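You operate a simulated robot arm through the tools that you are given. There is no shell and no other tool. Be economical: measure what you need, move in short steps, check, and stop when the job is done.

Carry out the task below with a simulated two-armed robot. There is one attempt and no reset: what you move stays moved.

TASK
Push the core from the red tin up out of its ring in the core pusher.
Fine: cover beside the tin; hold the pusher still for the lever, then set the lever back.
Where things are to end (x, y in the base frame): tin cover within 70 mm of [470, -40].

It is judged by the outcome, as a careful person would: the job done as asked, and still so three seconds after it is handed in. It fails if anything else is knocked over, pushed out of place, dropped, spilled or broken. A push-on lid holds only when it is set on centred and level and pressed home; a screw cap is set on level and turned clockwise until tight.

THE ROBOT
Two 6-joint arms with three-finger grippers on one trunk, on a base that drives. Base frame: it is fixed to the floor where the robot stands at the start and does not move with it; the origin is under the middle of the robot, x ahead of it, y to its left, z up; the surface under the hand at the start is at about z = 900. Units: mm, degrees, N and s.
The left shoulder is at the start at [21, 170, 1550], the right one opposite. With the tool pointing down near the work surface each hand reaches from about 320 to 600 mm from the robot's upright axis, wherever it stands, measured 20 degrees to its own side. Places, roughly: pusher lever [300, -100, 1000]. Payload 2.2 kg a hand.
The TCP of each hand is the grasp point between the finger pads, 25 mm short of the fingertips. In the tool frame z runs along the fingers and y along their closing line. Largest opening 104 mm; the body of the gripper starts 74 mm behind the TCP.
Orientation is that of the tool frame in the base frame, as a unit quaternion [x, y, z, w]. With the fingers straight down and closing along the base's y, the tool's x points along the base's -x, its y along +y and its z along -z.

THE INTERFACE
- The arms move only by the tool step_arm. It takes "left_increments", "right_increments" or both (then of equal length, played together; a hand with none holds still); each is a list of rows, each a list of 7 numbers: the turn, a rotation vector about the tool's x, y, z in units of 90 degrees (1.0 is 90 degrees), then the shift along the tool's x, y, z in units of 200 mm (1.0 is 200 mm), then the closure, from 0 (fully open) to 1 (shut). In form: [[wx, wy, wz, dx, dy, dz, grip], ...]. A call has 1 to 12 rows; each row is the pose to reach, as a shift and turn from the pose commanded when the call began, along the tool's axes at that moment. A call with a number of a shift or a turn outside -1 to 1 is refused whole. Rows are played at 5 a second. More than 50 mm and 8.6 degrees between two rows, or a gripper value outside its range, and nothing of the call is played. Where a pose cannot be reached the arm comes as near as it can. A force on the tool above 90 N (or 10 N above the force at the start of the call, whichever is more), or a blocked arm, ends the call early, and 0.2 s more pass. Each finger halts on what it meets, pressing with about 25 N; the grip force reading is that of the motor and also rises with nothing between the fingers. The clock runs only during rows and for 0.2 s after the last one: add rows that repeat a pose to give the fingers time. It gives the time, the measured TCP pose, the force on the tool (base axes), the opening and the grip force at its end, in the units of the frame above (readings bear some noise), with the torque about the TCP (base axes, N m) and any sound that the robot's microphone picked up.
- Cameras (640 x 400 px; columns grow to the right, rows downward): "scene" is now at [136.3, 22.2, 1409.5]; the picture's right is [0.13, -0.99, 0.00], its down [-0.77, -0.10, -0.63] and it looks along [0.62, 0.08, -0.78] (base axes); focal length 214 px, centre (320, 200). "left" rides on the left gripper at [82, -3, -104] in its tool frame; the picture's right is [0.04, 1.00, 0.00], its down [-0.75, 0.03, -0.66] and it looks along [-0.66, 0.03, 0.75] (tool axes); focal length 256 px, centre (320, 200). "right" rides on the right gripper at [82, 3, -104] in its tool frame; the picture's right is [-0.04, 1.00, 0.00], its down [-0.75, -0.03, -0.66] and it looks along [-0.66, -0.03, 0.75] (tool axes); focal length 256 px, centre (320, 200). There is no depth. A picture from a camera that has moved, and an enlarged one, comes with that camera's place and axes in the base frame and with its lens. The place of the scene camera against the robot may be out by one fixed shift of up to 25 mm in any direction.
- camera(camera): a new picture of that camera. No time passes.
- lift_body(by): slides the trunk up (or, below 0, down) by that many mm; the arms and the scene camera ride with it, the base frame stays. It gives what a move gives, with no picture.
- drive_base(legs): drives the robot by 1 to 6 legs, each [ahead, left, turn to the left] in mm, mm and degrees, along the robot's own axes; the way and the turn of a leg run together, so that a leg with both is an arc; at most 1500 mm and 180 degrees a leg. The arms and the cameras ride along, it lands a little off, and it stops where it bumps. It gives what a move gives.
- pan_tilt(pan, tilt): turns the head with the scene camera to pan (to the left, within 60 degrees either way) and tilt (down, from -29 to 69), counted from straight ahead of the robot. It gives what a move gives.
- enlarge(camera, box): a new picture of the part [left, top, right, bottom] of that camera's present view, enlarged. No time passes.
- close_job(): hands the job in; it is judged then, once.

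Work in short steps. Places have to be worked out from the pictures, the camera data and where the tool is seen: move nearer, look again, correct. Check each grasp and each placing, and mend what went wrong. You have 120 turns and 100 pictures in all, those below and enlarged ones among them. Open the grippers and draw the arms clear of the work before you hand the job in, unless the task says otherwise; then end with one line.

The tools are called after "Request:" as a command line: name --argument value ..., lists and objects as JSON in quotes. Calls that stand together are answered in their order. step_arm: Moves the arms, as the interface text tells. Its arguments: {"type":"object","properties":{"left_increments":{"type":"array","items":{"type":"array","items":{"type":"number"}}},"right_increments":{"type":"array","items":{"type":"array","items":{"type":"number"}}}},"required":[]} The other tools are called the same way: lift_body (by) slides the trunk up or down; drive_base (legs) drives the base; pan_tilt (pan, tilt) turns the head that bears the scene camera; camera (camera) takes a picture; enlarge (camera, box) takes an enlarged picture of a part of a camera's view; close_job () hands the job in.

At the start:

```text
time_s: 0.0
left_eef_pos: [560.3, 313.9, 1191.9]
left_ee_rot: [0.0, 1.0, 0.0, 0.0]
left_ft_force: [0.5, -0.2, -0.3]
left_torque: [-0.02, -0.01, 0.01]
left_opening: 104.0
left_grasp_force: 0.1
right_eef_pos: [607.5, -163.4, 1193.4]
right_ee_rot: [-0.001, 1.0, 0.0, 0.0]
right_ft_force: [-0.5, -0.3, 0.2]
right_torque: [-0.02, 0.03, 0.0]
right_opening: 103.8
right_grasp_force: 0.2
trunk travel left (down, up): [-742.0, 0.0]
robot x, y, heading: [1.1, 0.6, 0.0]
head pan, tilt: [7.5, 51.2]
```

scene: 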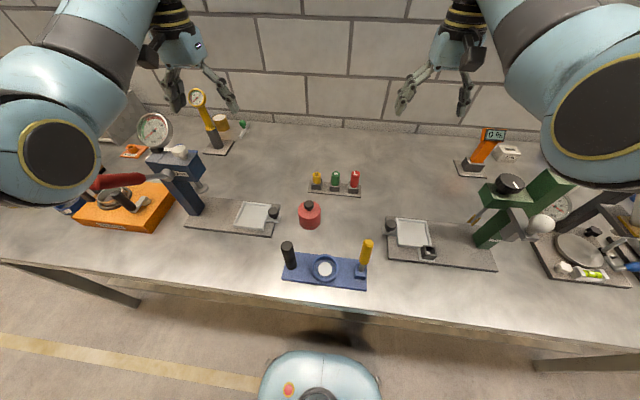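
right: 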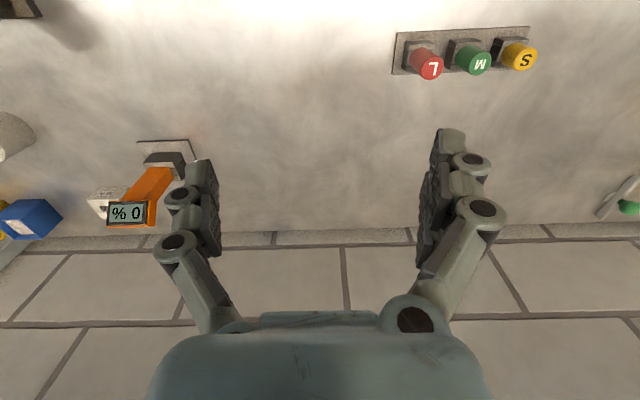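
left: 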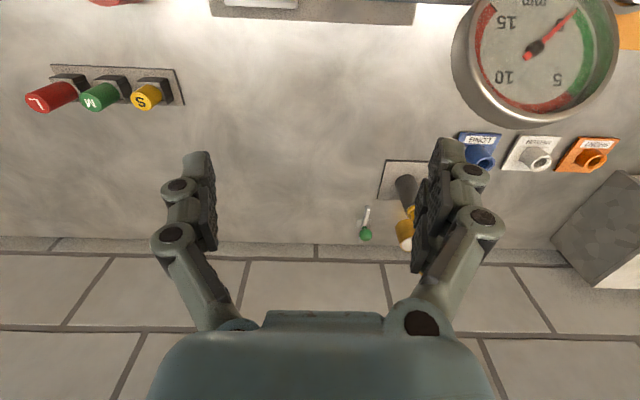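

The red tin appears near image (310,213) and the blue core pusher near (325,268). I'll enlarge on them to understand both.

Request:
enlarge --camera "scene" --box '[260, 160, 400, 300]'

Request:
pan_tilt --pan -5 --tilt 66

```text
2.86 times, centred on (330, 230) of scene
camera zoom: at [136.3, 22.2, 1409.5], right [0.13, -0.99, 0.0], down [-0.77, -0.1, -0.63], along [0.62, 0.08, -0.78], focal length 613 px, centre (291, 114)
```

zoom: 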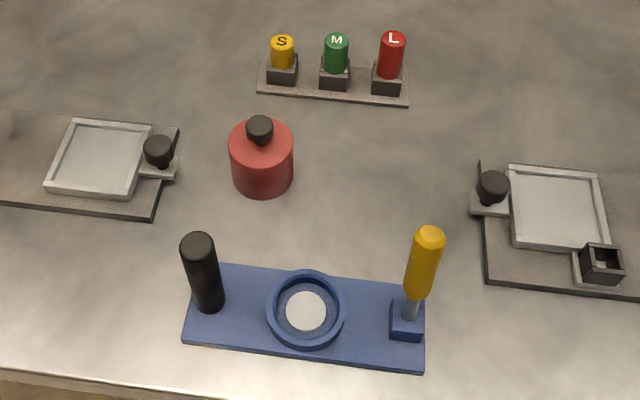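

```text
time_s: 0.8
left_eef_pos: [558.7, 313.8, 1192.3]
left_ee_rot: [-0.001, 1.0, 0.0, 0.0]
left_ft_force: [1.3, -0.1, 0.0]
left_torque: [0.0, -0.02, 0.0]
left_opening: 104.2
left_grasp_force: 0.0
right_eef_pos: [608.2, -162.6, 1193.4]
right_ee_rot: [0.0, 1.0, 0.0, 0.001]
right_ft_force: [-0.8, -0.9, 0.4]
right_torque: [-0.02, 0.01, 0.0]
right_opening: 104.0
right_grasp_force: 0.1
trunk travel left (down, up): [-742.0, 0.0]
robot x, y, heading: [-0.4, 0.5, 0.1]
head pan, tilt: [-5.0, 66.0]
```

Request:
enlarge --camera "scene" --box '[220, 80, 420, 240]'

Request:
camera --camera "scene"

```text
2.50 times, centred on (320, 160) of scene
camera zoom: at [120.4, 7.1, 1392.0], right [-0.09, -1.0, 0.0], down [-0.91, 0.08, -0.41], along [0.41, -0.04, -0.91], focal length 536 px, centre (320, 300)
```

zoom: 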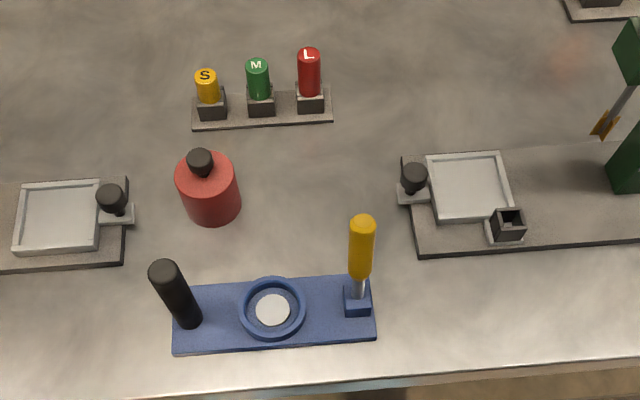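

```text
94 pictures are left
camera scene: at [120.4, 7.1, 1392.0], right [-0.09, -1.0, 0.0], down [-0.91, 0.08, -0.41], along [0.41, -0.04, -0.91], focal length 214 px, centre (320, 200)
```

scene: 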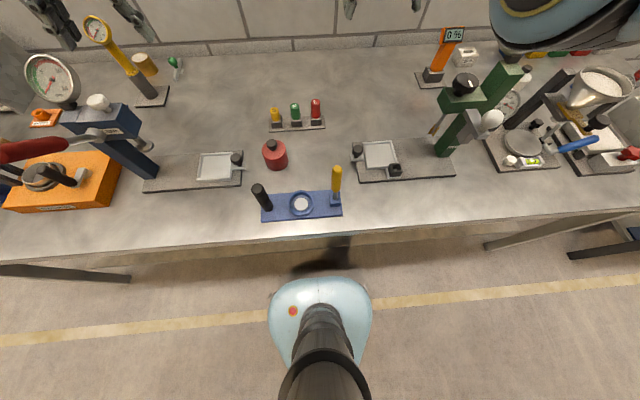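

The pusher and tin are roughly at (330,34) and (459,91). I'll back the base off so the hand cameras see them well.

Request:
drive_base --legs '[[-330, 0, 0]]'

Request:
camera --camera "right"

Request:
camera --camera "left"

```text
time_s: 3.0
left_eef_pos: [228.0, 314.5, 1192.8]
left_ee_rot: [-0.002, 1.0, 0.0, 0.0]
left_ft_force: [-0.4, -0.3, -0.4]
left_torque: [0.01, -0.02, -0.05]
left_opening: 103.8
left_grasp_force: 0.1
right_eef_pos: [278.2, -161.1, 1193.9]
right_ee_rot: [-0.002, 1.0, 0.0, 0.0]
right_ft_force: [-0.8, 0.4, 0.3]
right_torque: [0.0, -0.01, 0.01]
right_opening: 103.6
right_grasp_force: 0.1
trunk travel left (down, up): [-742.0, 0.0]
robot x, y, heading: [-326.4, -0.1, 0.4]
head pan, tilt: [-5.0, 66.0]
```

```text
93 pictures are left
camera right: at [196.8, -158.6, 1298.5], right [0.04, 1.0, 0.0], down [0.75, -0.03, 0.66], along [0.66, -0.02, -0.75], focal length 256 px, centre (320, 200)
```

right: 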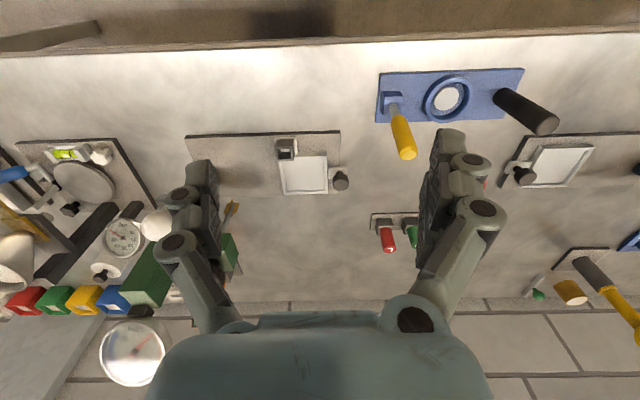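

```text
92 pictures are left
camera left: at [147.3, 310.8, 1296.7], right [-0.04, 1.0, 0.0], down [0.75, 0.03, 0.66], along [0.66, 0.03, -0.75], focal length 256 px, centre (320, 200)
```

left: 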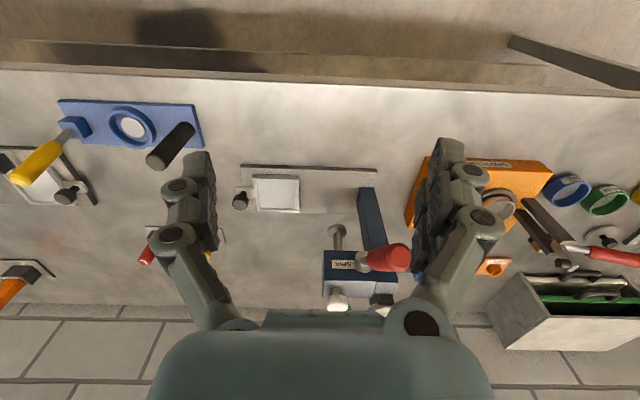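

Triangulating: seat ≈(343,24), post ≈(340,105, top 1005), lever pivot ≈(341,-56), lever top ≈(359,-59,1035). I'll enlarge the pusher for lever details.

Request:
enlarge --camera "right" --box '[360, 50, 580, 190]'

Request:
enlarge --camera "left" --box '[0, 80, 220, 220]'

```text
2.86 times, centred on (470, 120) of right
camera zoom: at [196.8, -158.6, 1298.5], right [0.04, 1.0, 0.0], down [0.75, -0.03, 0.66], along [0.66, -0.02, -0.75], focal length 731 px, centre (-109, 429)
```

zoom: 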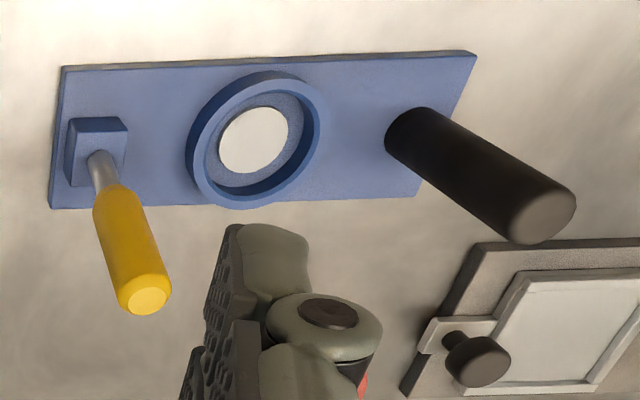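

```text
2.86 times, centred on (110, 150) of left
camera zoom: at [147.3, 310.8, 1296.7], right [-0.04, 1.0, 0.0], down [0.75, 0.03, 0.66], along [0.66, 0.03, -0.75], focal length 731 px, centre (920, 343)
```

zoom: 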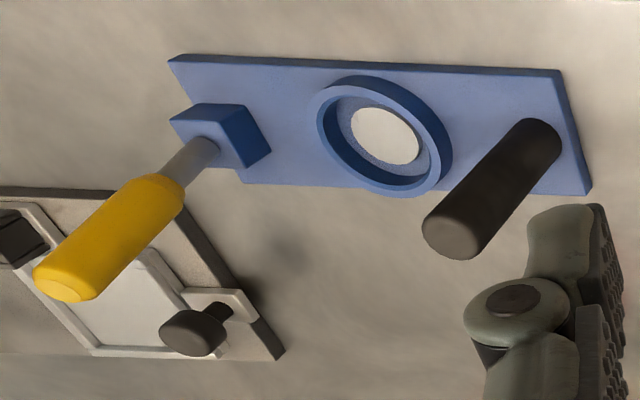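

The lever leans slightly away from the robot; the pusher is loose. I'll drive forward so both tin and pusher fall inside hand reach, and look again from the left hand.

Request:
drive_base --legs '[[216, 0, 0]]'

Request:
camera --camera "left"

Request:
camera --camera "right"

```text
time_s: 4.6
left_eef_pos: [445.0, 311.2, 1193.0]
left_ee_rot: [0.0, 1.0, 0.0, 0.0]
left_ft_force: [0.2, 0.8, -0.6]
left_torque: [-0.03, 0.0, 0.0]
left_opening: 104.2
left_grasp_force: 0.0
right_eef_pos: [492.8, -164.2, 1194.0]
right_ee_rot: [0.001, 1.0, -0.001, 0.0]
right_ft_force: [-0.9, 0.4, 0.0]
right_torque: [0.0, 0.03, 0.02]
right_opening: 104.3
right_grasp_force: 0.2
trunk travel left (down, up): [-742.0, 0.0]
robot x, y, heading: [-114.5, 1.7, -0.1]
head pan, tilt: [-5.0, 66.0]
```

```text
89 pictures are left
camera left: at [363.8, 308.0, 1296.7], right [-0.04, 1.0, 0.0], down [0.75, 0.03, 0.66], along [0.66, 0.02, -0.75], focal length 256 px, centre (320, 200)
```

left: 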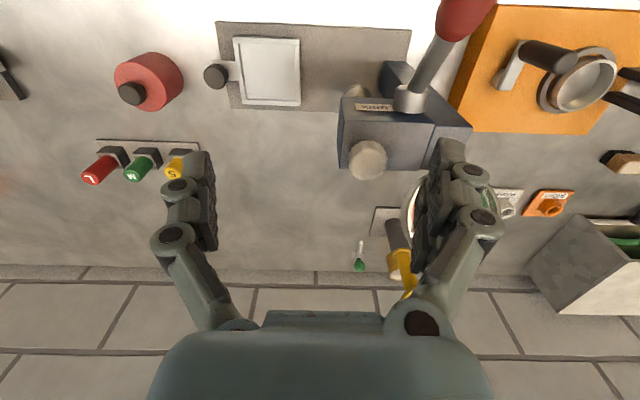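

```text
88 pictures are left
camera right: at [410.5, -161.7, 1298.4], right [0.04, 1.0, 0.0], down [0.75, -0.03, 0.66], along [0.66, -0.03, -0.75], focal length 256 px, centre (320, 200)
```

right: 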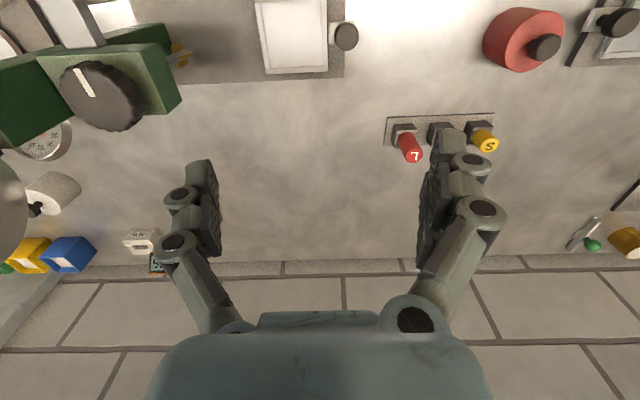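

Knob is at about (480,80,975). I'll drive 50 mm closer for reach, then bring the left hand above the tin in two calls.

Request:
drive_base --legs '[[50, 0, 0]]'

Request:
step_arm --left_increments '[[0, 0, 0, 0, -0.22, 0, 0.3], [0, 0, 0, 0, -0.44, 0.05, 0.5], [0, 0, 0, 0, -0.66, 0.1, 0.5], [0, 0, 0, 0, -0.86, 0.15, 0.5], [0, 0, 0, 0, -0.96, 0.2, 0.5]]'

Request:
camera --camera "left"

```text
time_s: 5.5
left_eef_pos: [487.9, 312.4, 1195.5]
left_ee_rot: [0.002, 1.0, -0.001, 0.001]
left_ft_force: [-0.8, 1.2, 0.5]
left_torque: [-0.02, -0.09, 0.03]
left_opening: 103.9
left_grasp_force: 0.0
right_eef_pos: [536.8, -163.4, 1197.7]
right_ee_rot: [0.001, 1.0, -0.001, 0.002]
right_ft_force: [0.1, 0.4, 0.0]
right_torque: [0.0, -0.07, 0.01]
right_opening: 104.1
right_grasp_force: 0.0
trunk travel left (down, up): [-742.0, 0.0]
robot x, y, heading: [-67.5, -0.6, -0.2]
head pan, tilt: [-5.0, 66.0]
```

```text
time_s: 6.7
left_eef_pos: [493.4, 120.3, 1151.4]
left_ee_rot: [0.0, 1.0, 0.0, -0.001]
left_ft_force: [0.9, 1.0, -0.2]
left_torque: [0.01, 0.01, -0.02]
left_opening: 51.8
left_grasp_force: 0.1
right_eef_pos: [541.3, -164.4, 1194.3]
right_ee_rot: [0.001, 1.0, 0.0, 0.0]
right_ft_force: [-0.5, -0.9, -0.5]
right_torque: [-0.02, -0.02, 0.01]
right_opening: 103.9
right_grasp_force: 0.1
trunk travel left (down, up): [-742.0, 0.0]
robot x, y, heading: [-64.4, -3.1, -0.0]
head pan, tilt: [-5.0, 66.0]
```

```text
87 pictures are left
camera left: at [412.4, 115.4, 1256.5], right [-0.04, 1.0, 0.0], down [0.76, 0.03, 0.65], along [0.65, 0.03, -0.76], focal length 256 px, centre (320, 200)
```

left: 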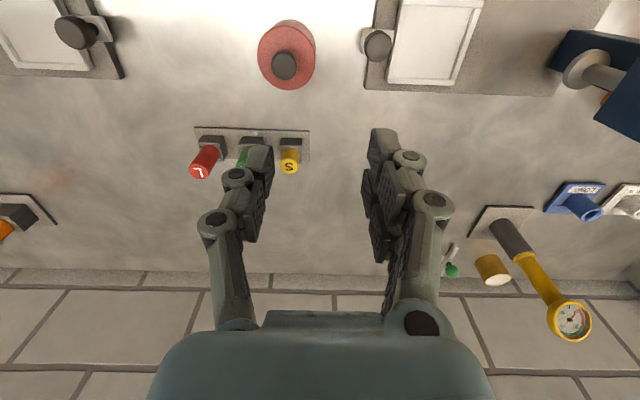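

Knob refined to (479,82). Move over it at TCP z≈1040 and look.

Request:
step_arm --left_increments '[[0, 0, 0, 0.07, -0.19, 0.15, 0.5], [0, 0, 0, 0.07, -0.19, 0.35, 0.5], [0, 0, 0, 0.07, -0.19, 0.55, 0.5]]'

Request:
camera --camera "left"

```text
refused: row 1 steps farther than a row can; nothing moved
```

```text
86 pictures are left
camera left: at [412.4, 115.4, 1256.5], right [-0.04, 1.0, 0.0], down [0.76, 0.03, 0.65], along [0.65, 0.03, -0.76], focal length 256 px, centre (320, 200)
```

left: 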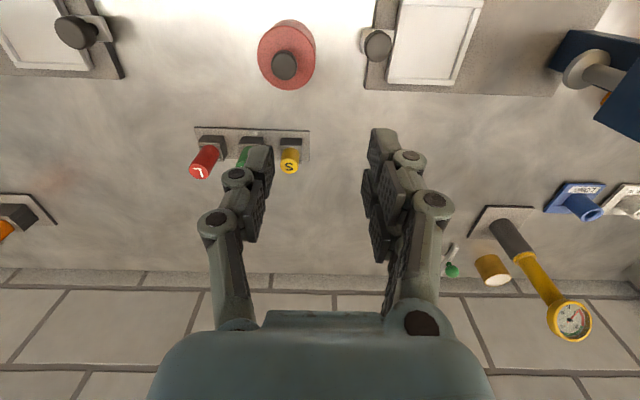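

Split into smaller rows.

Request:
step_arm --left_increments '[[0, 0, 0, 0.07, -0.19, 0.05, 0.5], [0, 0, 0, 0.07, -0.19, 0.25, 0.5], [0, 0, 0, 0.07, -0.19, 0.45, 0.5], [0, 0, 0, 0.07, -0.19, 0.55, 0.5], [0, 0, 0, 0.07, -0.19, 0.55, 0.5]]'

Request:
camera --camera "left"

```text
time_s: 7.9
left_eef_pos: [485.0, 91.9, 1045.6]
left_ee_rot: [-0.003, 1.0, 0.006, 0.003]
left_ft_force: [-0.5, 0.2, 0.6]
left_torque: [0.03, -0.02, -0.01]
left_opening: 52.2
left_grasp_force: 0.0
right_eef_pos: [541.9, -164.2, 1194.2]
right_ee_rot: [0.001, 1.0, 0.0, 0.0]
right_ft_force: [-0.5, -0.5, -0.3]
right_torque: [-0.02, -0.03, 0.01]
right_opening: 103.7
right_grasp_force: 0.0
trunk travel left (down, up): [-742.0, 0.0]
robot x, y, heading: [-67.0, -2.0, 0.1]
head pan, tilt: [-5.0, 66.0]
```

```text
85 pictures are left
camera left: at [402.4, 86.2, 1148.6], right [-0.05, 1.0, 0.01], down [0.75, 0.03, 0.66], along [0.66, 0.04, -0.75], focal length 256 px, centre (320, 200)
```

left: 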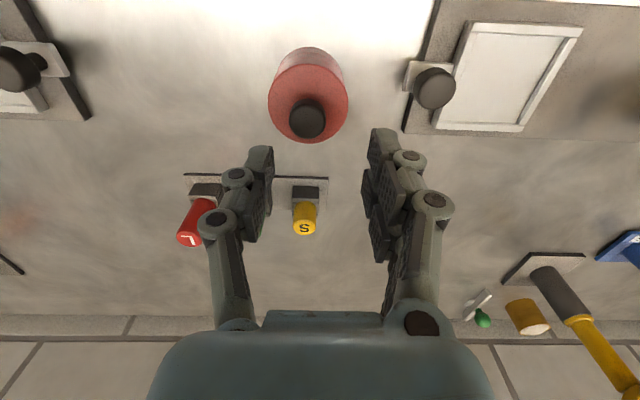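

Knob axis ≈(478,82.5), lid top z≈951, knob top ≈980. Correct by (-6,-8), descend to TCP z≈981, then close.

Request:
step_arm --left_increments '[[0, 0, 0, 0.03, -0.04, 0.1, 0.5], [0, 0, 0, 0.03, -0.04, 0.25, 0.5], [0, 0, 0, 0.03, -0.04, 0.32, 0.5], [0, 0, 0, 0.03, -0.04, 0.32, 0.5]]'

Request:
camera --camera "left"

```text
time_s: 8.9
left_eef_pos: [471.9, 73.4, 979.5]
left_ee_rot: [0.001, 1.0, 0.0, 0.001]
left_ft_force: [-2.1, 0.8, 12.8]
left_torque: [0.46, 0.01, 0.08]
left_opening: 55.9
left_grasp_force: 1.4
right_eef_pos: [539.6, -165.1, 1195.6]
right_ee_rot: [0.002, 1.0, 0.0, 0.001]
right_ft_force: [0.8, 0.0, 0.5]
right_torque: [-0.01, 0.04, -0.01]
right_opening: 104.2
right_grasp_force: 0.1
trunk travel left (down, up): [-742.0, 0.0]
robot x, y, heading: [-65.1, 0.8, -0.1]
head pan, tilt: [-5.0, 66.0]
```

```text
84 pictures are left
camera left: at [391.0, 69.7, 1082.7], right [-0.04, 1.0, 0.0], down [0.75, 0.03, 0.66], along [0.66, 0.02, -0.75], focal length 256 px, centre (320, 200)
```

left: 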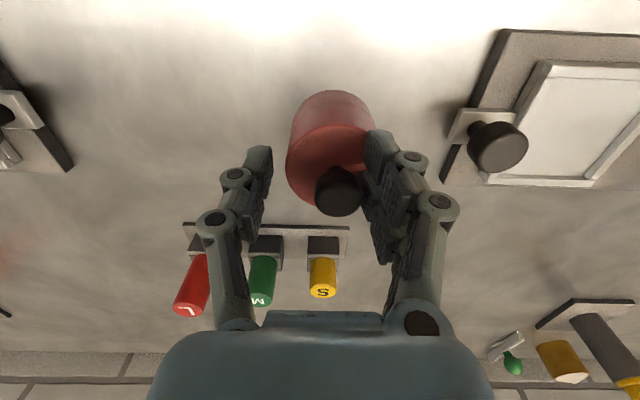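

The hand sits about (−9,−10) off and a finger touches the lid. I'll raise slightly, recentre over the knob at (481,83), and look.

Request:
step_arm --left_increments '[[0, 0, 0, 0, 0, -0.08, 0.5], [0, 0, 0, -0.04, 0.048, -0.08, 0.5], [0, 0, 0, -0.04, 0.048, -0.08, 0.5], [0, 0, 0, -0.04, 0.048, -0.08, 0.5], [0, 0, 0, -0.04, 0.048, -0.08, 0.5]]'

Request:
camera --camera "left"

```text
time_s: 10.1
left_eef_pos: [480.6, 83.6, 994.5]
left_ee_rot: [0.001, 1.0, 0.0, -0.002]
left_ft_force: [-0.3, -0.2, 0.9]
left_torque: [0.01, 0.02, -0.01]
left_opening: 52.1
left_grasp_force: 0.0
right_eef_pos: [541.6, -163.7, 1193.8]
right_ee_rot: [0.0, 1.0, 0.0, 0.0]
right_ft_force: [0.0, 1.0, 0.5]
right_torque: [0.0, 0.01, -0.04]
right_opening: 104.1
right_grasp_force: 0.1
trunk travel left (down, up): [-742.0, 0.0]
robot x, y, heading: [-66.1, -0.0, 0.2]
head pan, tilt: [-5.0, 66.0]
```

```text
83 pictures are left
camera left: at [399.4, 79.8, 1097.9], right [-0.04, 1.0, 0.0], down [0.76, 0.03, 0.65], along [0.65, 0.03, -0.76], focal length 256 px, centre (320, 200)
```

left: 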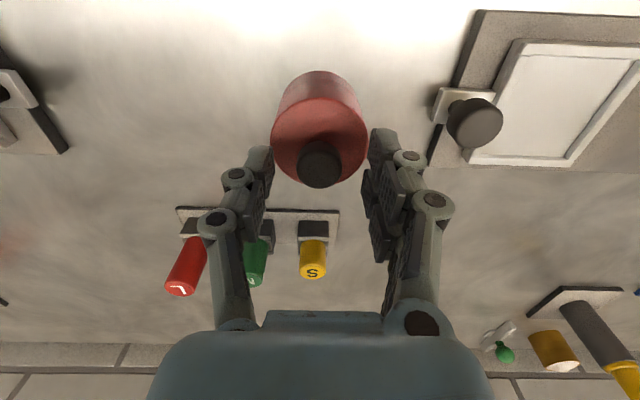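

Knob is centred. Descend 11 mm and close.

Request:
step_arm --left_increments '[[0, 0, 0, 0, 0, 0.05, 0.5], [0, 0, 0, 0, 0, 0.05, 0.7], [0, 0, 0, 0, 0, 0.05, 0.9], [0, 0, 0, 0, 0, 0.05, 0.95], [0, 0, 0, 0, 0, 0.05, 0.95]]'

Request:
camera --camera "left"

```text
time_s: 11.3
left_eef_pos: [480.5, 83.8, 984.3]
left_ee_rot: [0.001, 1.0, 0.0, -0.001]
left_ft_force: [0.4, 0.7, -0.4]
left_torque: [0.0, 0.01, -0.02]
left_opening: 21.1
left_grasp_force: 24.8
right_eef_pos: [540.5, -165.4, 1194.0]
right_ee_rot: [0.0, 1.0, 0.0, 0.0]
right_ft_force: [0.2, -0.1, -0.2]
right_torque: [0.01, -0.01, -0.01]
right_opening: 104.1
right_grasp_force: 0.0
trunk travel left (down, up): [-742.0, 0.0]
robot x, y, heading: [-66.2, -0.6, 0.1]
head pan, tilt: [-5.0, 66.0]
```

```text
82 pictures are left
camera left: at [398.7, 80.3, 1087.7], right [-0.04, 1.0, 0.0], down [0.76, 0.03, 0.66], along [0.65, 0.03, -0.76], focal length 256 px, centre (320, 200)
```

left: 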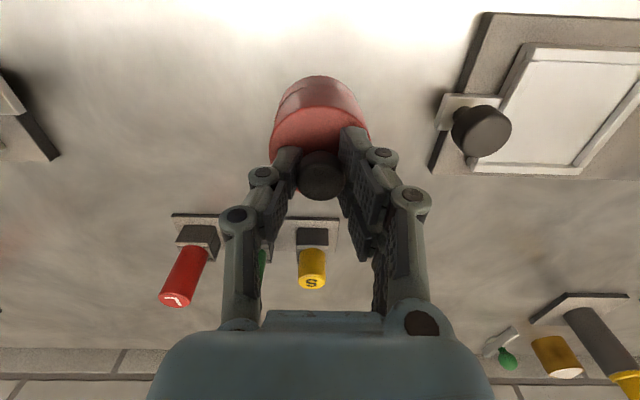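

Knob gripped at 21 mm. Lift straight up a little and see whether the tin follows.

Request:
step_arm --left_increments '[[0, 0, 0, 0, 0, -0.02, 0.95], [0, 0, 0, 0, 0, -0.05, 0.95], [0, 0, 0, 0, 0, -0.08, 0.95], [0, 0, 0, 0, 0, -0.12, 0.95], [0, 0, 0, 0, 0, -0.12, 0.95]]'

Request:
camera --camera "left"

Request:
enlarge --camera "scene" --box '[220, 80, 420, 240]'

```text
time_s: 12.5
left_eef_pos: [480.6, 83.9, 1009.1]
left_ee_rot: [0.001, 1.0, 0.0, -0.001]
left_ft_force: [0.0, 0.8, -1.1]
left_torque: [0.03, -0.03, 0.02]
left_opening: 21.1
left_grasp_force: 25.0
right_eef_pos: [541.1, -164.3, 1193.9]
right_ee_rot: [0.002, 1.0, 0.0, -0.001]
right_ft_force: [-0.3, 0.5, -0.1]
right_torque: [-0.02, -0.01, 0.03]
right_opening: 103.9
right_grasp_force: 0.0
trunk travel left (down, up): [-742.0, 0.0]
robot x, y, heading: [-62.6, -0.3, 0.0]
head pan, tilt: [-5.0, 66.0]
```

```text
81 pictures are left
camera left: at [398.8, 79.9, 1112.6], right [-0.04, 1.0, 0.0], down [0.76, 0.03, 0.66], along [0.65, 0.03, -0.76], focal length 256 px, centre (320, 200)
```

left: 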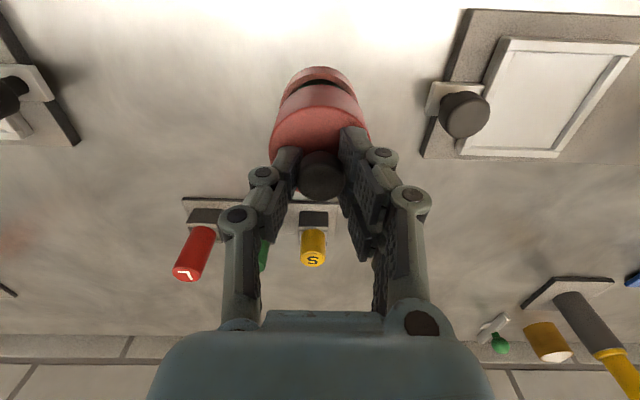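

```text
2.50 times, centred on (320, 160) of scene
camera zoom: at [54.4, 6.0, 1391.9], right [-0.09, -1.0, 0.0], down [-0.91, 0.08, -0.41], along [0.4, -0.04, -0.91], focal length 536 px, centre (320, 300)
```

zoom: 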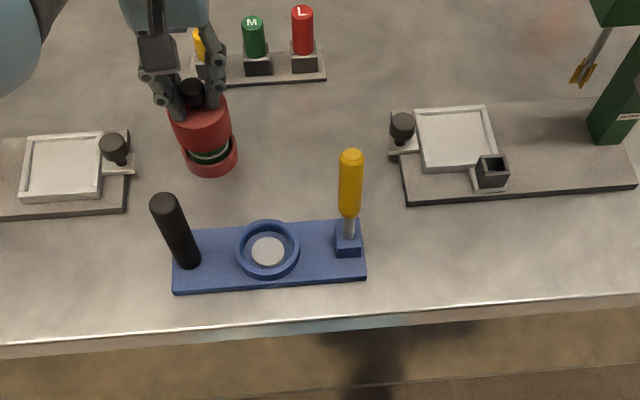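

The lid is off and the tin stayed put. Lift further and carry it to about (476,-35), then look at the lid's underside height.

Request:
step_arm --left_increments '[[0, 0, 0, 0, 0, -0.1, 0.95], [0, 0, 0, 0, 0, -0.25, 0.95], [0, 0, 0, 0.01, -0.15, -0.25, 0.95], [0, 0, 0, 0.02, -0.35, -0.25, 0.95], [0, 0, 0, 0.02, -0.5, -0.25, 0.95], [0, 0, 0, 0.02, -0.59, -0.25, 0.95], [0, 0, 0, 0.02, -0.59, -0.25, 0.95], [0, 0, 0, 0.02, -0.59, -0.25, 0.95]]'

Request:
camera --camera "right"

Request:
enlarge --camera "scene" --box '[220, 80, 420, 240]'

```text
time_s: 14.5
left_eef_pos: [498.2, 5.8, 1047.2]
left_ee_rot: [-0.019, 1.0, 0.011, 0.0]
left_ft_force: [-0.2, -0.1, -0.4]
left_torque: [0.04, 0.0, -0.02]
left_opening: 21.3
left_grasp_force: 24.9
left hand out of reach, approached as far as the arm can: row 5, 6, 7, 8
right_eef_pos: [542.2, -164.5, 1194.2]
right_ee_rot: [0.001, 1.0, 0.0, 0.0]
right_ft_force: [-0.1, -0.1, -0.4]
right_torque: [0.03, 0.03, 0.03]
right_opening: 104.3
right_grasp_force: 0.1
trunk travel left (down, up): [-742.0, 0.0]
robot x, y, heading: [-67.0, -3.1, -0.1]
head pan, tilt: [-5.0, 66.0]
stopped in row 8 (left hand): the arm was blocked; the commanded pose is now the measured one
```

```text
79 pictures are left
camera right: at [459.7, -161.6, 1298.5], right [0.04, 1.0, 0.0], down [0.75, -0.03, 0.66], along [0.66, -0.03, -0.75], focal length 256 px, centre (320, 200)
```

right: 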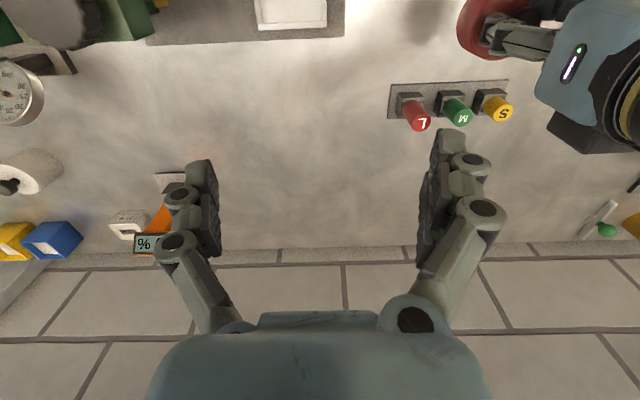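

```text
2.50 times, centred on (320, 160) of scene
camera zoom: at [54.5, 5.8, 1391.9], right [-0.09, -1.0, 0.0], down [-0.91, 0.08, -0.41], along [0.4, -0.04, -0.91], focal length 536 px, centre (320, 300)
```

zoom: 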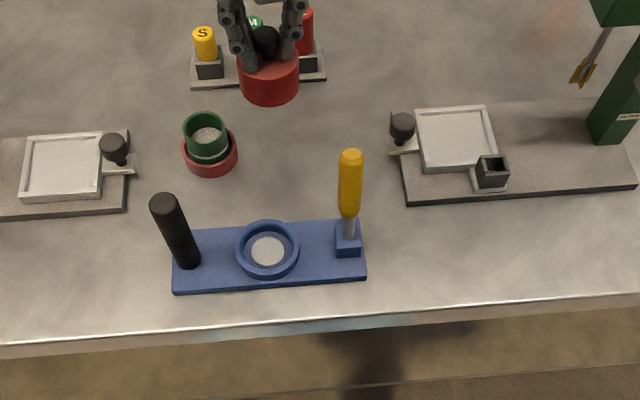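

The left arm hit its reach limit near y=6. I'll shift the base right and slightly back instead, carrying the lid to about (476,-40).

Request:
drive_base --legs '[[-22, -45, 0]]'

Request:
enlarge --camera "scene" --box '[220, 60, 420, 220]'

```text
time_s: 15.5
left_eef_pos: [475.5, -37.8, 1046.8]
left_ee_rot: [-0.019, 1.0, 0.01, -0.001]
left_ft_force: [0.1, 0.2, 0.5]
left_torque: [-0.02, 0.0, -0.02]
left_opening: 21.2
left_grasp_force: 24.5
right_eef_pos: [519.3, -207.0, 1193.7]
right_ee_rot: [-0.001, 1.0, 0.0, 0.0]
right_ft_force: [0.6, -0.2, 0.1]
right_torque: [0.03, -0.02, 0.0]
right_opening: 104.0
right_grasp_force: 0.2
trunk travel left (down, up): [-742.0, 0.0]
robot x, y, heading: [-87.4, -44.2, 0.2]
head pan, tilt: [-5.0, 66.0]
```

```text
2.50 times, centred on (320, 140) of scene
camera zoom: at [32.0, -37.9, 1391.9], right [-0.09, -1.0, 0.0], down [-0.91, 0.08, -0.41], along [0.4, -0.04, -0.91], focal length 536 px, centre (320, 350)
```

zoom: 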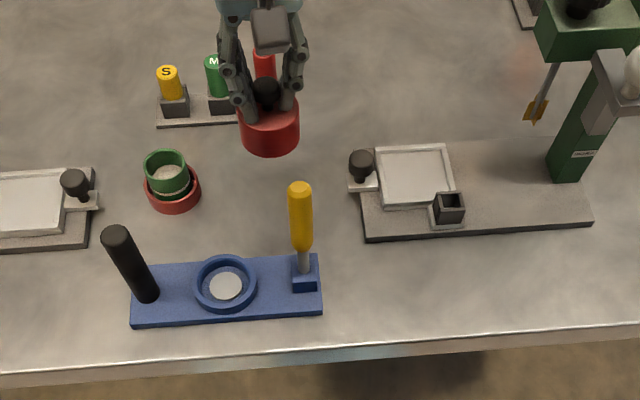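

Lid is over (476,-38), bench clear below. Lower 60 mm first.

Request:
step_arm --left_increments '[[0, 0, 0, 0, 0, 0.1, 0.95], [0, 0, 0, 0, 0, 0.2, 0.95], [0, 0, 0, 0, 0, 0.3, 0.95], [0, 0, 0, 0, 0, 0.3, 0.95], [0, 0, 0, 0, 0, 0.3, 0.95]]'

Request:
camera --camera "left"

```text
time_s: 16.7
left_eef_pos: [461.0, -19.6, 1003.4]
left_ee_rot: [-0.023, 1.0, 0.013, 0.0]
left_ft_force: [1.0, 0.3, 0.4]
left_torque: [0.0, 0.01, -0.05]
left_opening: 21.1
left_grasp_force: 24.7
left hand out of reach, approached as far as the arm can: row 1, 2, 3, 4, 5
right_eef_pos: [518.7, -208.0, 1194.6]
right_ee_rot: [-0.001, 1.0, -0.001, -0.001]
right_ft_force: [0.1, -0.7, -0.1]
right_torque: [0.01, 0.03, -0.02]
right_opening: 104.0
right_grasp_force: 0.1
trunk travel left (down, up): [-742.0, 0.0]
robot x, y, heading: [-88.6, -47.2, -0.1]
head pan, tilt: [-5.0, 66.0]
```

```text
76 pictures are left
camera left: at [379.0, -30.2, 1107.8], right [-0.09, 1.0, 0.03], down [0.75, 0.05, 0.66], along [0.65, 0.08, -0.75], focal length 256 px, centre (320, 200)
```

left: 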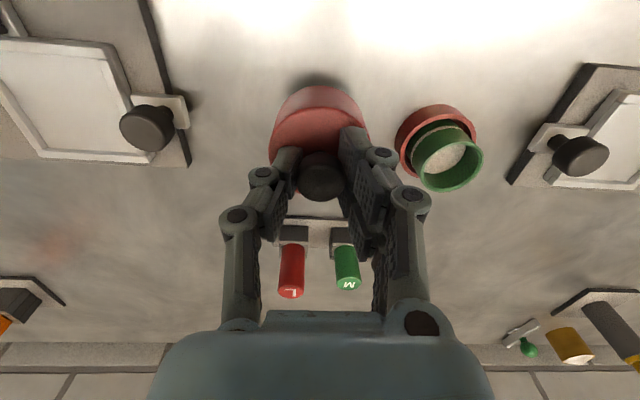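

The arm is at its downward reach; I'll raise the hand 60 and lower the trunk 75 so the arm regains reach.

Request:
step_arm --left_increments '[[0, 0, 0, 0, 0, -0.15, 0.95], [0, 0, 0, 0, 0, -0.3, 0.95], [0, 0, 0, 0, 0, -0.3, 0.95]]'

Request:
lift_body --by -70

```text
time_s: 17.5
left_eef_pos: [478.8, -35.7, 1053.6]
left_ee_rot: [-0.018, 1.0, 0.01, -0.002]
left_ft_force: [-0.2, 0.4, -0.1]
left_torque: [0.02, 0.01, 0.0]
left_opening: 20.9
left_grasp_force: 25.0
left hand out of reach, approached as far as the arm can: row 1, 2, 3
right_eef_pos: [519.9, -207.8, 1194.4]
right_ee_rot: [-0.002, 1.0, 0.0, 0.0]
right_ft_force: [-0.8, 0.0, 0.0]
right_torque: [-0.01, 0.01, -0.02]
right_opening: 104.0
right_grasp_force: 0.0
trunk travel left (down, up): [-742.0, 0.0]
robot x, y, heading: [-91.5, -45.6, -0.2]
head pan, tilt: [-5.0, 66.0]
```

```text
time_s: 18.5
left_eef_pos: [479.6, -35.5, 981.5]
left_ee_rot: [-0.019, 1.0, 0.011, -0.001]
left_ft_force: [0.2, -0.6, 0.1]
left_torque: [-0.04, 0.0, 0.03]
left_opening: 21.1
left_grasp_force: 25.1
right_eef_pos: [519.3, -207.0, 1125.9]
right_ee_rot: [0.0, 1.0, 0.0, 0.001]
right_ft_force: [-0.4, 0.8, 0.7]
right_torque: [-0.01, -0.02, -0.02]
right_opening: 103.9
right_grasp_force: 0.0
trunk travel left (down, up): [-672.0, 70.0]
robot x, y, heading: [-89.9, -45.7, 0.1]
head pan, tilt: [-5.0, 66.0]
```

Now at (480,-35,981). Feel down gently with small steps.

Request:
step_arm --left_increments '[[0, 0, 0, 0, 0, 0.02, 0.95], [0, 0, 0, 0, 0, 0.035, 0.95], [0, 0, 0, 0, 0, 0.05, 0.95], [0, 0, 0, 0, 0, 0.05, 0.95]]'

Request:
camera --camera "left"

```text
time_s: 19.5
left_eef_pos: [477.0, -33.4, 972.6]
left_ee_rot: [-0.021, 1.0, 0.01, -0.001]
left_ft_force: [0.1, 0.5, -0.4]
left_torque: [-0.02, -0.01, -0.02]
left_opening: 21.3
left_grasp_force: 24.8
left hand out of reach, approached as far as the arm can: row 3, 4
right_eef_pos: [519.0, -206.4, 1125.5]
right_ee_rot: [-0.001, 1.0, -0.001, 0.0]
right_ft_force: [-0.9, -1.0, -0.1]
right_torque: [-0.02, 0.02, 0.02]
right_opening: 104.0
right_grasp_force: 0.1
trunk travel left (down, up): [-672.0, 70.0]
robot x, y, heading: [-87.0, -46.2, -0.1]
head pan, tilt: [-5.0, 66.0]
```

```text
75 pictures are left
camera left: at [396.6, -41.8, 1077.0], right [-0.08, 1.0, 0.02], down [0.75, 0.05, 0.66], along [0.65, 0.07, -0.75], focal length 256 px, centre (320, 200)
```

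left: 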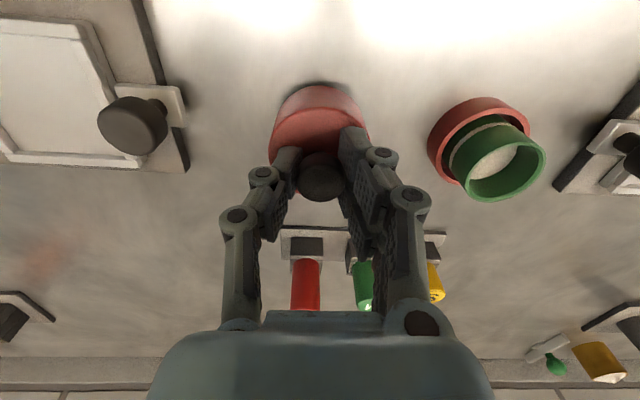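

Nearly down (shadow gap visible); finish lowering with small trunk moves.

Request:
lift_body --by -5

Request:
camera --camera "left"

```text
time_s: 20.1
left_eef_pos: [477.1, -33.5, 969.6]
left_ee_rot: [-0.019, 1.0, 0.01, -0.001]
left_ft_force: [0.2, -0.1, -0.4]
left_torque: [-0.04, 0.01, 0.0]
left_opening: 21.1
left_grasp_force: 24.9
right_eef_pos: [519.7, -208.2, 1118.5]
right_ee_rot: [0.0, 1.0, 0.0, 0.0]
right_ft_force: [0.5, 0.0, -0.3]
right_torque: [0.02, 0.01, 0.05]
right_opening: 104.1
right_grasp_force: 0.1
trunk travel left (down, up): [-667.0, 75.0]
robot x, y, heading: [-88.1, -46.4, -0.0]
head pan, tilt: [-5.0, 66.0]
```

```text
74 pictures are left
camera left: at [396.3, -43.0, 1072.9], right [-0.08, 1.0, 0.02], down [0.75, 0.05, 0.66], along [0.65, 0.07, -0.75], focal length 256 px, centre (320, 200)
```

left: 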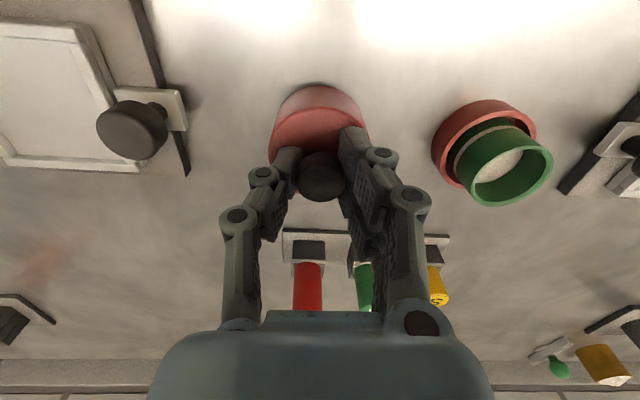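

Request:
lift_body --by -3

Request:
lift_body --by -2

Request:
enlarge --camera "left" --box '[240, 60, 400, 160]'

```text
time_s: 20.6
left_eef_pos: [477.5, -34.4, 966.3]
left_ee_rot: [-0.02, 1.0, 0.009, -0.001]
left_ft_force: [-0.2, 0.2, -0.4]
left_torque: [-0.02, 0.04, 0.0]
left_opening: 20.8
left_grasp_force: 25.1
right_eef_pos: [518.6, -208.6, 1116.1]
right_ee_rot: [-0.001, 1.0, 0.0, 0.0]
right_ft_force: [-0.6, -0.1, 0.0]
right_torque: [0.03, -0.02, -0.02]
right_opening: 104.2
right_grasp_force: 0.1
trunk travel left (down, up): [-664.0, 78.0]
robot x, y, heading: [-83.4, -44.8, -0.1]
head pan, tilt: [-5.0, 66.0]
```

```text
time_s: 21.1
left_eef_pos: [477.1, -34.3, 963.9]
left_ee_rot: [-0.02, 1.0, 0.009, -0.002]
left_ft_force: [0.1, 0.2, -0.6]
left_torque: [0.0, 0.04, -0.03]
left_opening: 20.7
left_grasp_force: 25.1
right_eef_pos: [518.1, -208.1, 1114.9]
right_ee_rot: [-0.001, 1.0, 0.0, 0.0]
right_ft_force: [0.6, 0.3, -0.9]
right_torque: [0.01, 0.02, 0.04]
right_opening: 104.0
right_grasp_force: 0.1
trunk travel left (down, up): [-662.0, 80.0]
robot x, y, heading: [-92.0, -47.3, 0.0]
head pan, tilt: [-5.0, 66.0]
```

```text
4.00 times, centred on (320, 110) of left
camera zoom: at [396.1, -43.0, 1067.7], right [-0.08, 1.0, 0.02], down [0.75, 0.05, 0.66], along [0.65, 0.07, -0.75], focal length 1024 px, centre (320, 560)
```

zoom: 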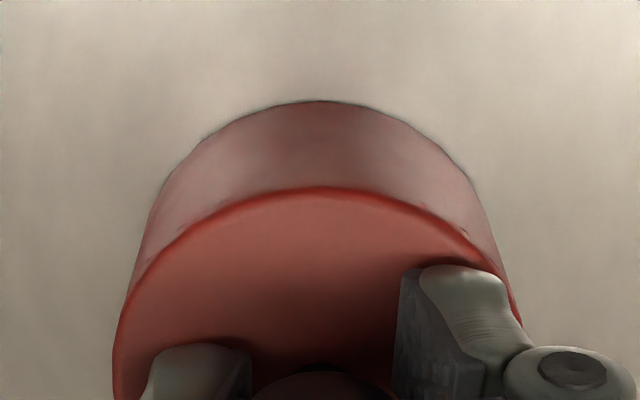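

Almost no gap is left. One or two more millimetres.

Request:
lift_body --by -1.5

Request:
lift_body --by -1

```text
time_s: 21.6
left_eef_pos: [476.4, -34.1, 961.9]
left_ee_rot: [-0.02, 1.0, 0.01, 0.0]
left_ft_force: [-0.5, 0.5, 5.5]
left_torque: [-0.05, -0.01, -0.02]
left_opening: 21.0
left_grasp_force: 25.0
right_eef_pos: [519.9, -207.4, 1113.7]
right_ee_rot: [-0.001, 1.0, 0.0, 0.0]
right_ft_force: [0.0, -0.8, -0.5]
right_torque: [0.0, 0.02, 0.01]
right_opening: 104.1
right_grasp_force: 0.1
trunk travel left (down, up): [-660.0, 81.0]
robot x, y, heading: [-90.7, -45.6, 0.2]
head pan, tilt: [-5.0, 66.0]
```

```text
time_s: 22.1
left_eef_pos: [477.0, -32.6, 962.3]
left_ee_rot: [-0.019, 1.0, 0.009, -0.001]
left_ft_force: [0.3, 2.1, 10.5]
left_torque: [0.03, -0.1, -0.06]
left_opening: 20.7
left_grasp_force: 24.7
right_eef_pos: [518.9, -206.7, 1112.2]
right_ee_rot: [-0.001, 1.0, 0.0, 0.0]
right_ft_force: [0.7, -0.2, 0.0]
right_torque: [0.03, -0.01, 0.01]
right_opening: 103.7
right_grasp_force: 0.0
trunk travel left (down, up): [-659.0, 82.0]
robot x, y, heading: [-87.9, -45.8, -0.1]
head pan, tilt: [-5.0, 66.0]
```

The lid rests on the bench (10 N). Release and raise straight up.

Request:
step_arm --left_increments '[[0, 0, 0, 0, 0, 0, 0.75], [0, 0, 0, 0, 0, 0, 0.55], [0, 0, 0, 0, 0, 0, 0.5], [0, 0, 0, 0, 0, -0.05, 0.5], [0, 0, 0, 0, 0, -0.25, 0.5], [0, 0, 0, 0, 0, -0.45, 0.5], [0, 0, 0, 0, 0, -0.6, 0.5]]'

Request:
camera --camera "left"

```text
time_s: 23.7
left_eef_pos: [512.7, -52.2, 1070.6]
left_ee_rot: [-0.02, 1.0, 0.011, -0.002]
left_ft_force: [-1.1, -0.5, 0.3]
left_torque: [-0.01, -0.03, 0.0]
left_opening: 52.1
left_grasp_force: 0.2
left hand out of reach, approached as far as the arm can: row 5, 6, 7
right_eef_pos: [518.1, -207.7, 1111.9]
right_ee_rot: [0.0, 1.0, 0.0, 0.0]
right_ft_force: [-0.1, 0.2, 1.0]
right_torque: [0.01, 0.01, 0.01]
right_opening: 103.9
right_grasp_force: 0.0
trunk travel left (down, up): [-659.0, 82.0]
robot x, y, heading: [-90.9, -44.8, 0.0]
head pan, tilt: [-5.0, 66.0]
```

```text
72 pictures are left
camera left: at [432.8, -62.3, 1174.9], right [-0.08, 1.0, 0.02], down [0.76, 0.05, 0.65], along [0.65, 0.07, -0.76], focal length 256 px, centre (320, 200)
```

left: 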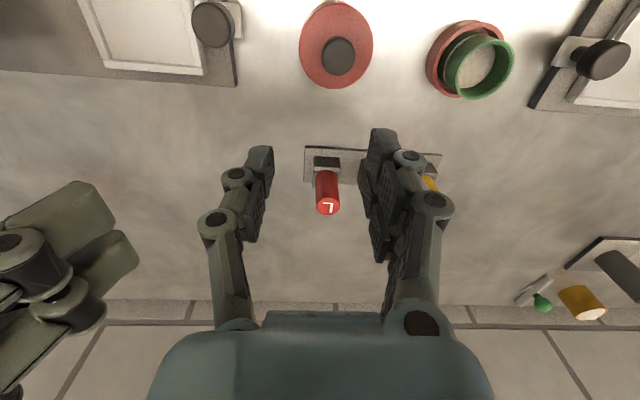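

Lid stands at about (477,-34). Bring the left hand back toward the robot, then re-position the base at about (-60, 8).

Request:
step_arm --left_increments '[[0, 0, 0, 0.2, 0, -0.1, 0.4], [0, 0, 0, 0.4, 0.1, -0.2, 0.3], [0, 0, 0, 0.4, 0.3, -0.2, 0.2], [0, 0, 0, 0.4, 0.45, -0.2, 0.2], [0, 0, 0, 0.4, 0.45, -0.2, 0.2]]'

Request:
drive_base --legs '[[25, 53, 0]]'

Request:
camera --camera "left"

```text
time_s: 24.9
left_eef_pos: [536.6, -5.3, 1082.6]
left_ee_rot: [-0.019, 1.0, 0.01, -0.001]
left_ft_force: [-0.4, -0.8, 0.5]
left_torque: [0.02, -0.02, 0.0]
left_opening: 83.3
left_grasp_force: 0.0
left hand out of reach, approached as far as the arm can: row 1, 2, 3, 4, 5
right_eef_pos: [519.6, -209.7, 1112.2]
right_ee_rot: [0.0, 1.0, 0.001, -0.001]
right_ft_force: [0.0, -0.1, -0.5]
right_torque: [0.02, 0.02, -0.03]
right_opening: 103.7
right_grasp_force: 0.1
trunk travel left (down, up): [-659.0, 82.0]
robot x, y, heading: [-90.1, -44.2, 0.1]
head pan, tilt: [-5.0, 66.0]
```

```text
time_s: 25.9
left_eef_pos: [561.4, 49.9, 1082.3]
left_ee_rot: [-0.021, 1.0, 0.009, -0.002]
left_ft_force: [0.2, 1.3, 0.9]
left_torque: [-0.01, 0.0, 0.0]
left_opening: 83.1
left_grasp_force: 0.0
right_eef_pos: [544.8, -154.0, 1111.9]
right_ee_rot: [0.0, 1.0, 0.0, 0.0]
right_ft_force: [0.4, 0.9, -0.4]
right_torque: [-0.07, 0.04, 0.0]
right_opening: 104.3
right_grasp_force: 0.1
trunk travel left (down, up): [-659.0, 82.0]
robot x, y, heading: [-66.8, 9.3, 0.2]
head pan, tilt: [-5.0, 66.0]
```

```text
71 pictures are left
camera left: at [480.8, 41.2, 1186.3], right [-0.08, 1.0, 0.02], down [0.75, 0.05, 0.65], along [0.65, 0.07, -0.76], focal length 256 px, centre (320, 200)
```

left: 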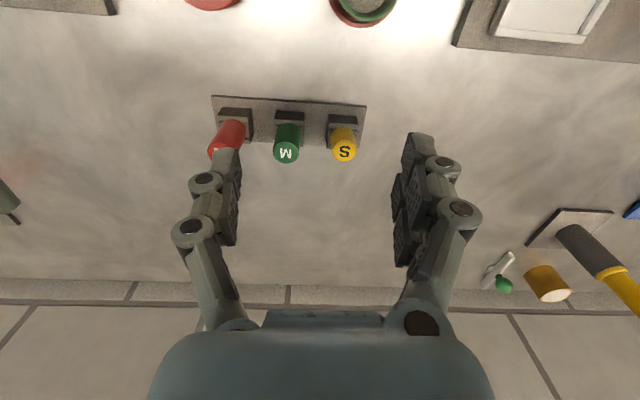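

The left arm seems caught at a joint limit when reaching inward. I'll move it out to its own side (and up) to free it.

Request:
step_arm --left_increments '[[0, 0, 0, -0.1, 0.2, -0.1, 0.4], [0, 0, 0, -0.1, 0.4, -0.2, 0.3], [0, 0, 0, -0.1, 0.6, -0.2, 0.2], [0, 0, 0, -0.1, 0.8, -0.2, 0.2], [0, 0, 0, -0.1, 0.95, -0.2, 0.2], [0, 0, 0, -0.1, 0.95, -0.2, 0.2]]'

Request:
camera --camera "scene"

```text
time_s: 27.3
left_eef_pos: [603.7, 242.2, 1123.6]
left_ee_rot: [-0.02, 1.0, 0.01, -0.002]
left_ft_force: [-0.2, -0.6, -0.3]
left_torque: [0.01, 0.0, 0.02]
left_opening: 83.3
left_grasp_force: 0.0
left hand out of reach, approached as far as the arm can: row 2, 3, 4, 5, 6
right_eef_pos: [543.8, -154.5, 1111.9]
right_ee_rot: [0.0, 1.0, 0.0, 0.0]
right_ft_force: [0.1, 0.0, -0.2]
right_torque: [-0.01, -0.01, 0.06]
right_opening: 103.9
right_grasp_force: 0.0
trunk travel left (down, up): [-659.0, 82.0]
robot x, y, heading: [-63.5, 7.3, -0.0]
head pan, tilt: [-5.0, 66.0]
```

```text
70 pictures are left
camera scene: at [56.8, 13.9, 1309.2], right [-0.09, -1.0, 0.0], down [-0.91, 0.08, -0.41], along [0.4, -0.03, -0.91], focal length 214 px, centre (320, 200)
```

scene: 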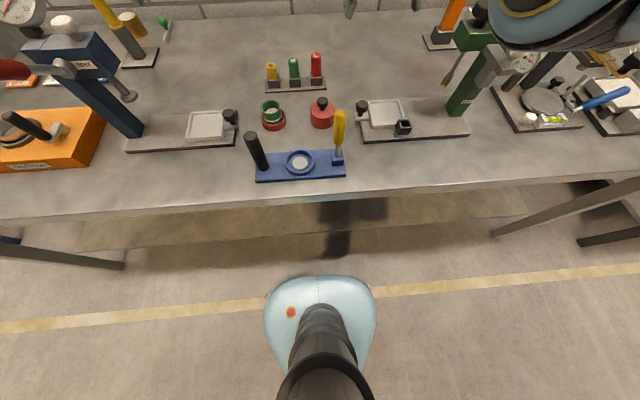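

Odd: the arm stays stretched. I'll test commanding it back toward the robot with clear space around.

Request:
step_arm --left_increments '[[0, 0, 0, 0.2, 0.1, 0, 0.2], [0, 0, 0, 0.4, 0.2, 0, 0.2], [0, 0, 0, 0.6, 0.3, 0, 0.2], [0, 0, 0, 0.6, 0.4, 0, 0.2], [0, 0, 0, 0.6, 0.4, 0, 0.2]]'

Request:
pan_tilt --pan 25 --tilt 35

Request:
camera --camera "scene"

```text
time_s: 28.5
left_eef_pos: [593.9, 326.3, 1099.6]
left_ee_rot: [-0.02, 1.0, 0.011, -0.002]
left_ft_force: [0.1, -0.1, -1.2]
left_torque: [0.05, -0.06, 0.01]
left_opening: 83.1
left_grasp_force: 0.0
left hand out of reach, approached as far as the arm can: row 1, 2, 3, 4, 5
right_eef_pos: [545.8, -155.2, 1112.2]
right_ee_rot: [-0.002, 1.0, 0.0, 0.0]
right_ft_force: [0.0, -0.7, 1.2]
right_torque: [0.01, 0.0, -0.02]
right_opening: 104.2
right_grasp_force: 0.1
trunk travel left (down, up): [-659.0, 82.0]
robot x, y, heading: [-63.5, 6.6, 0.0]
head pan, tilt: [-5.0, 66.0]
```

```text
time_s: 29.5
left_eef_pos: [594.4, 327.4, 1099.3]
left_ee_rot: [-0.02, 1.0, 0.012, -0.002]
left_ft_force: [-0.1, 0.4, 0.0]
left_torque: [-0.04, 0.0, 0.0]
left_opening: 83.2
left_grasp_force: 0.0
right_eef_pos: [543.3, -154.1, 1110.3]
right_ee_rot: [-0.002, 1.0, 0.0, 0.0]
right_ft_force: [0.0, 0.3, -0.7]
right_torque: [0.02, 0.01, -0.01]
right_opening: 104.1
right_grasp_force: 0.0
trunk travel left (down, up): [-659.0, 82.0]
robot x, y, heading: [-63.8, 6.7, 0.2]
head pan, tilt: [25.0, 35.0]
```

```text
69 pictures are left
camera scene: at [77.4, 57.1, 1350.0], right [0.42, -0.91, 0.0], down [-0.52, -0.24, -0.82], along [0.74, 0.35, -0.57], focal length 214 px, centre (320, 200)
```

scene: 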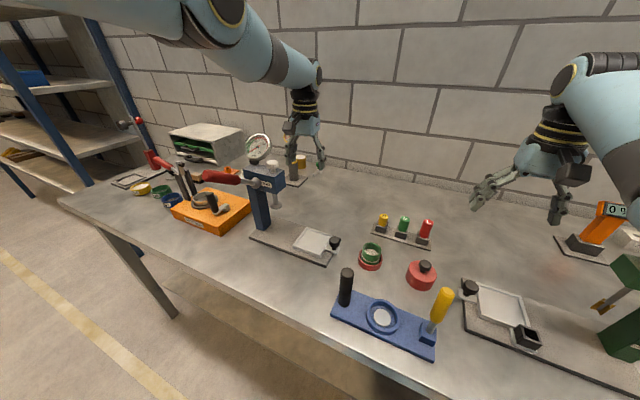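

The arm seems stuck in a straight-elbow singularity. I'll try perturbing it by pitching the wrist while pulling up and back, in free space.

Request:
step_arm --left_increments '[[0, -0.09, 0, 0.1, 0, -0.15, 0.2], [0, -0.18, 0, 0.3, 0, -0.25, 0.2], [0, -0.27, 0, 0.5, 0, -0.35, 0.2], [0, -0.36, 0, 0.7, 0, -0.4, 0.2], [0, -0.36, 0, 0.7, 0, -0.4, 0.2]]'

Request:
camera --camera "scene"

```text
time_s: 30.7
left_eef_pos: [704.0, 345.8, 1123.6]
left_ee_rot: [-0.016, 0.96, 0.015, 0.278]
left_ft_force: [-0.5, -0.4, 0.7]
left_torque: [-0.01, 0.01, 0.0]
left_opening: 83.1
left_grasp_force: 0.1
left hand out of reach, approached as far as the arm can: row 1, 2, 3, 4, 5
right_eef_pos: [544.0, -154.1, 1112.2]
right_ee_rot: [-0.002, 1.0, 0.001, 0.001]
right_ft_force: [-0.3, -0.5, 0.1]
right_torque: [0.01, 0.02, 0.03]
right_opening: 104.0
right_grasp_force: 0.2
trunk travel left (down, up): [-659.0, 82.0]
robot x, y, heading: [-64.0, 7.1, 0.1]
head pan, tilt: [25.0, 35.0]
```

```text
68 pictures are left
camera scene: at [77.2, 57.0, 1350.1], right [0.42, -0.91, 0.0], down [-0.52, -0.24, -0.82], along [0.74, 0.35, -0.57], focal length 214 px, centre (320, 200)
```

scene: 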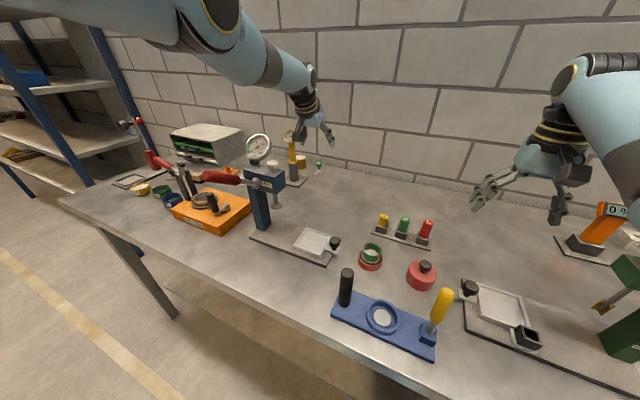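

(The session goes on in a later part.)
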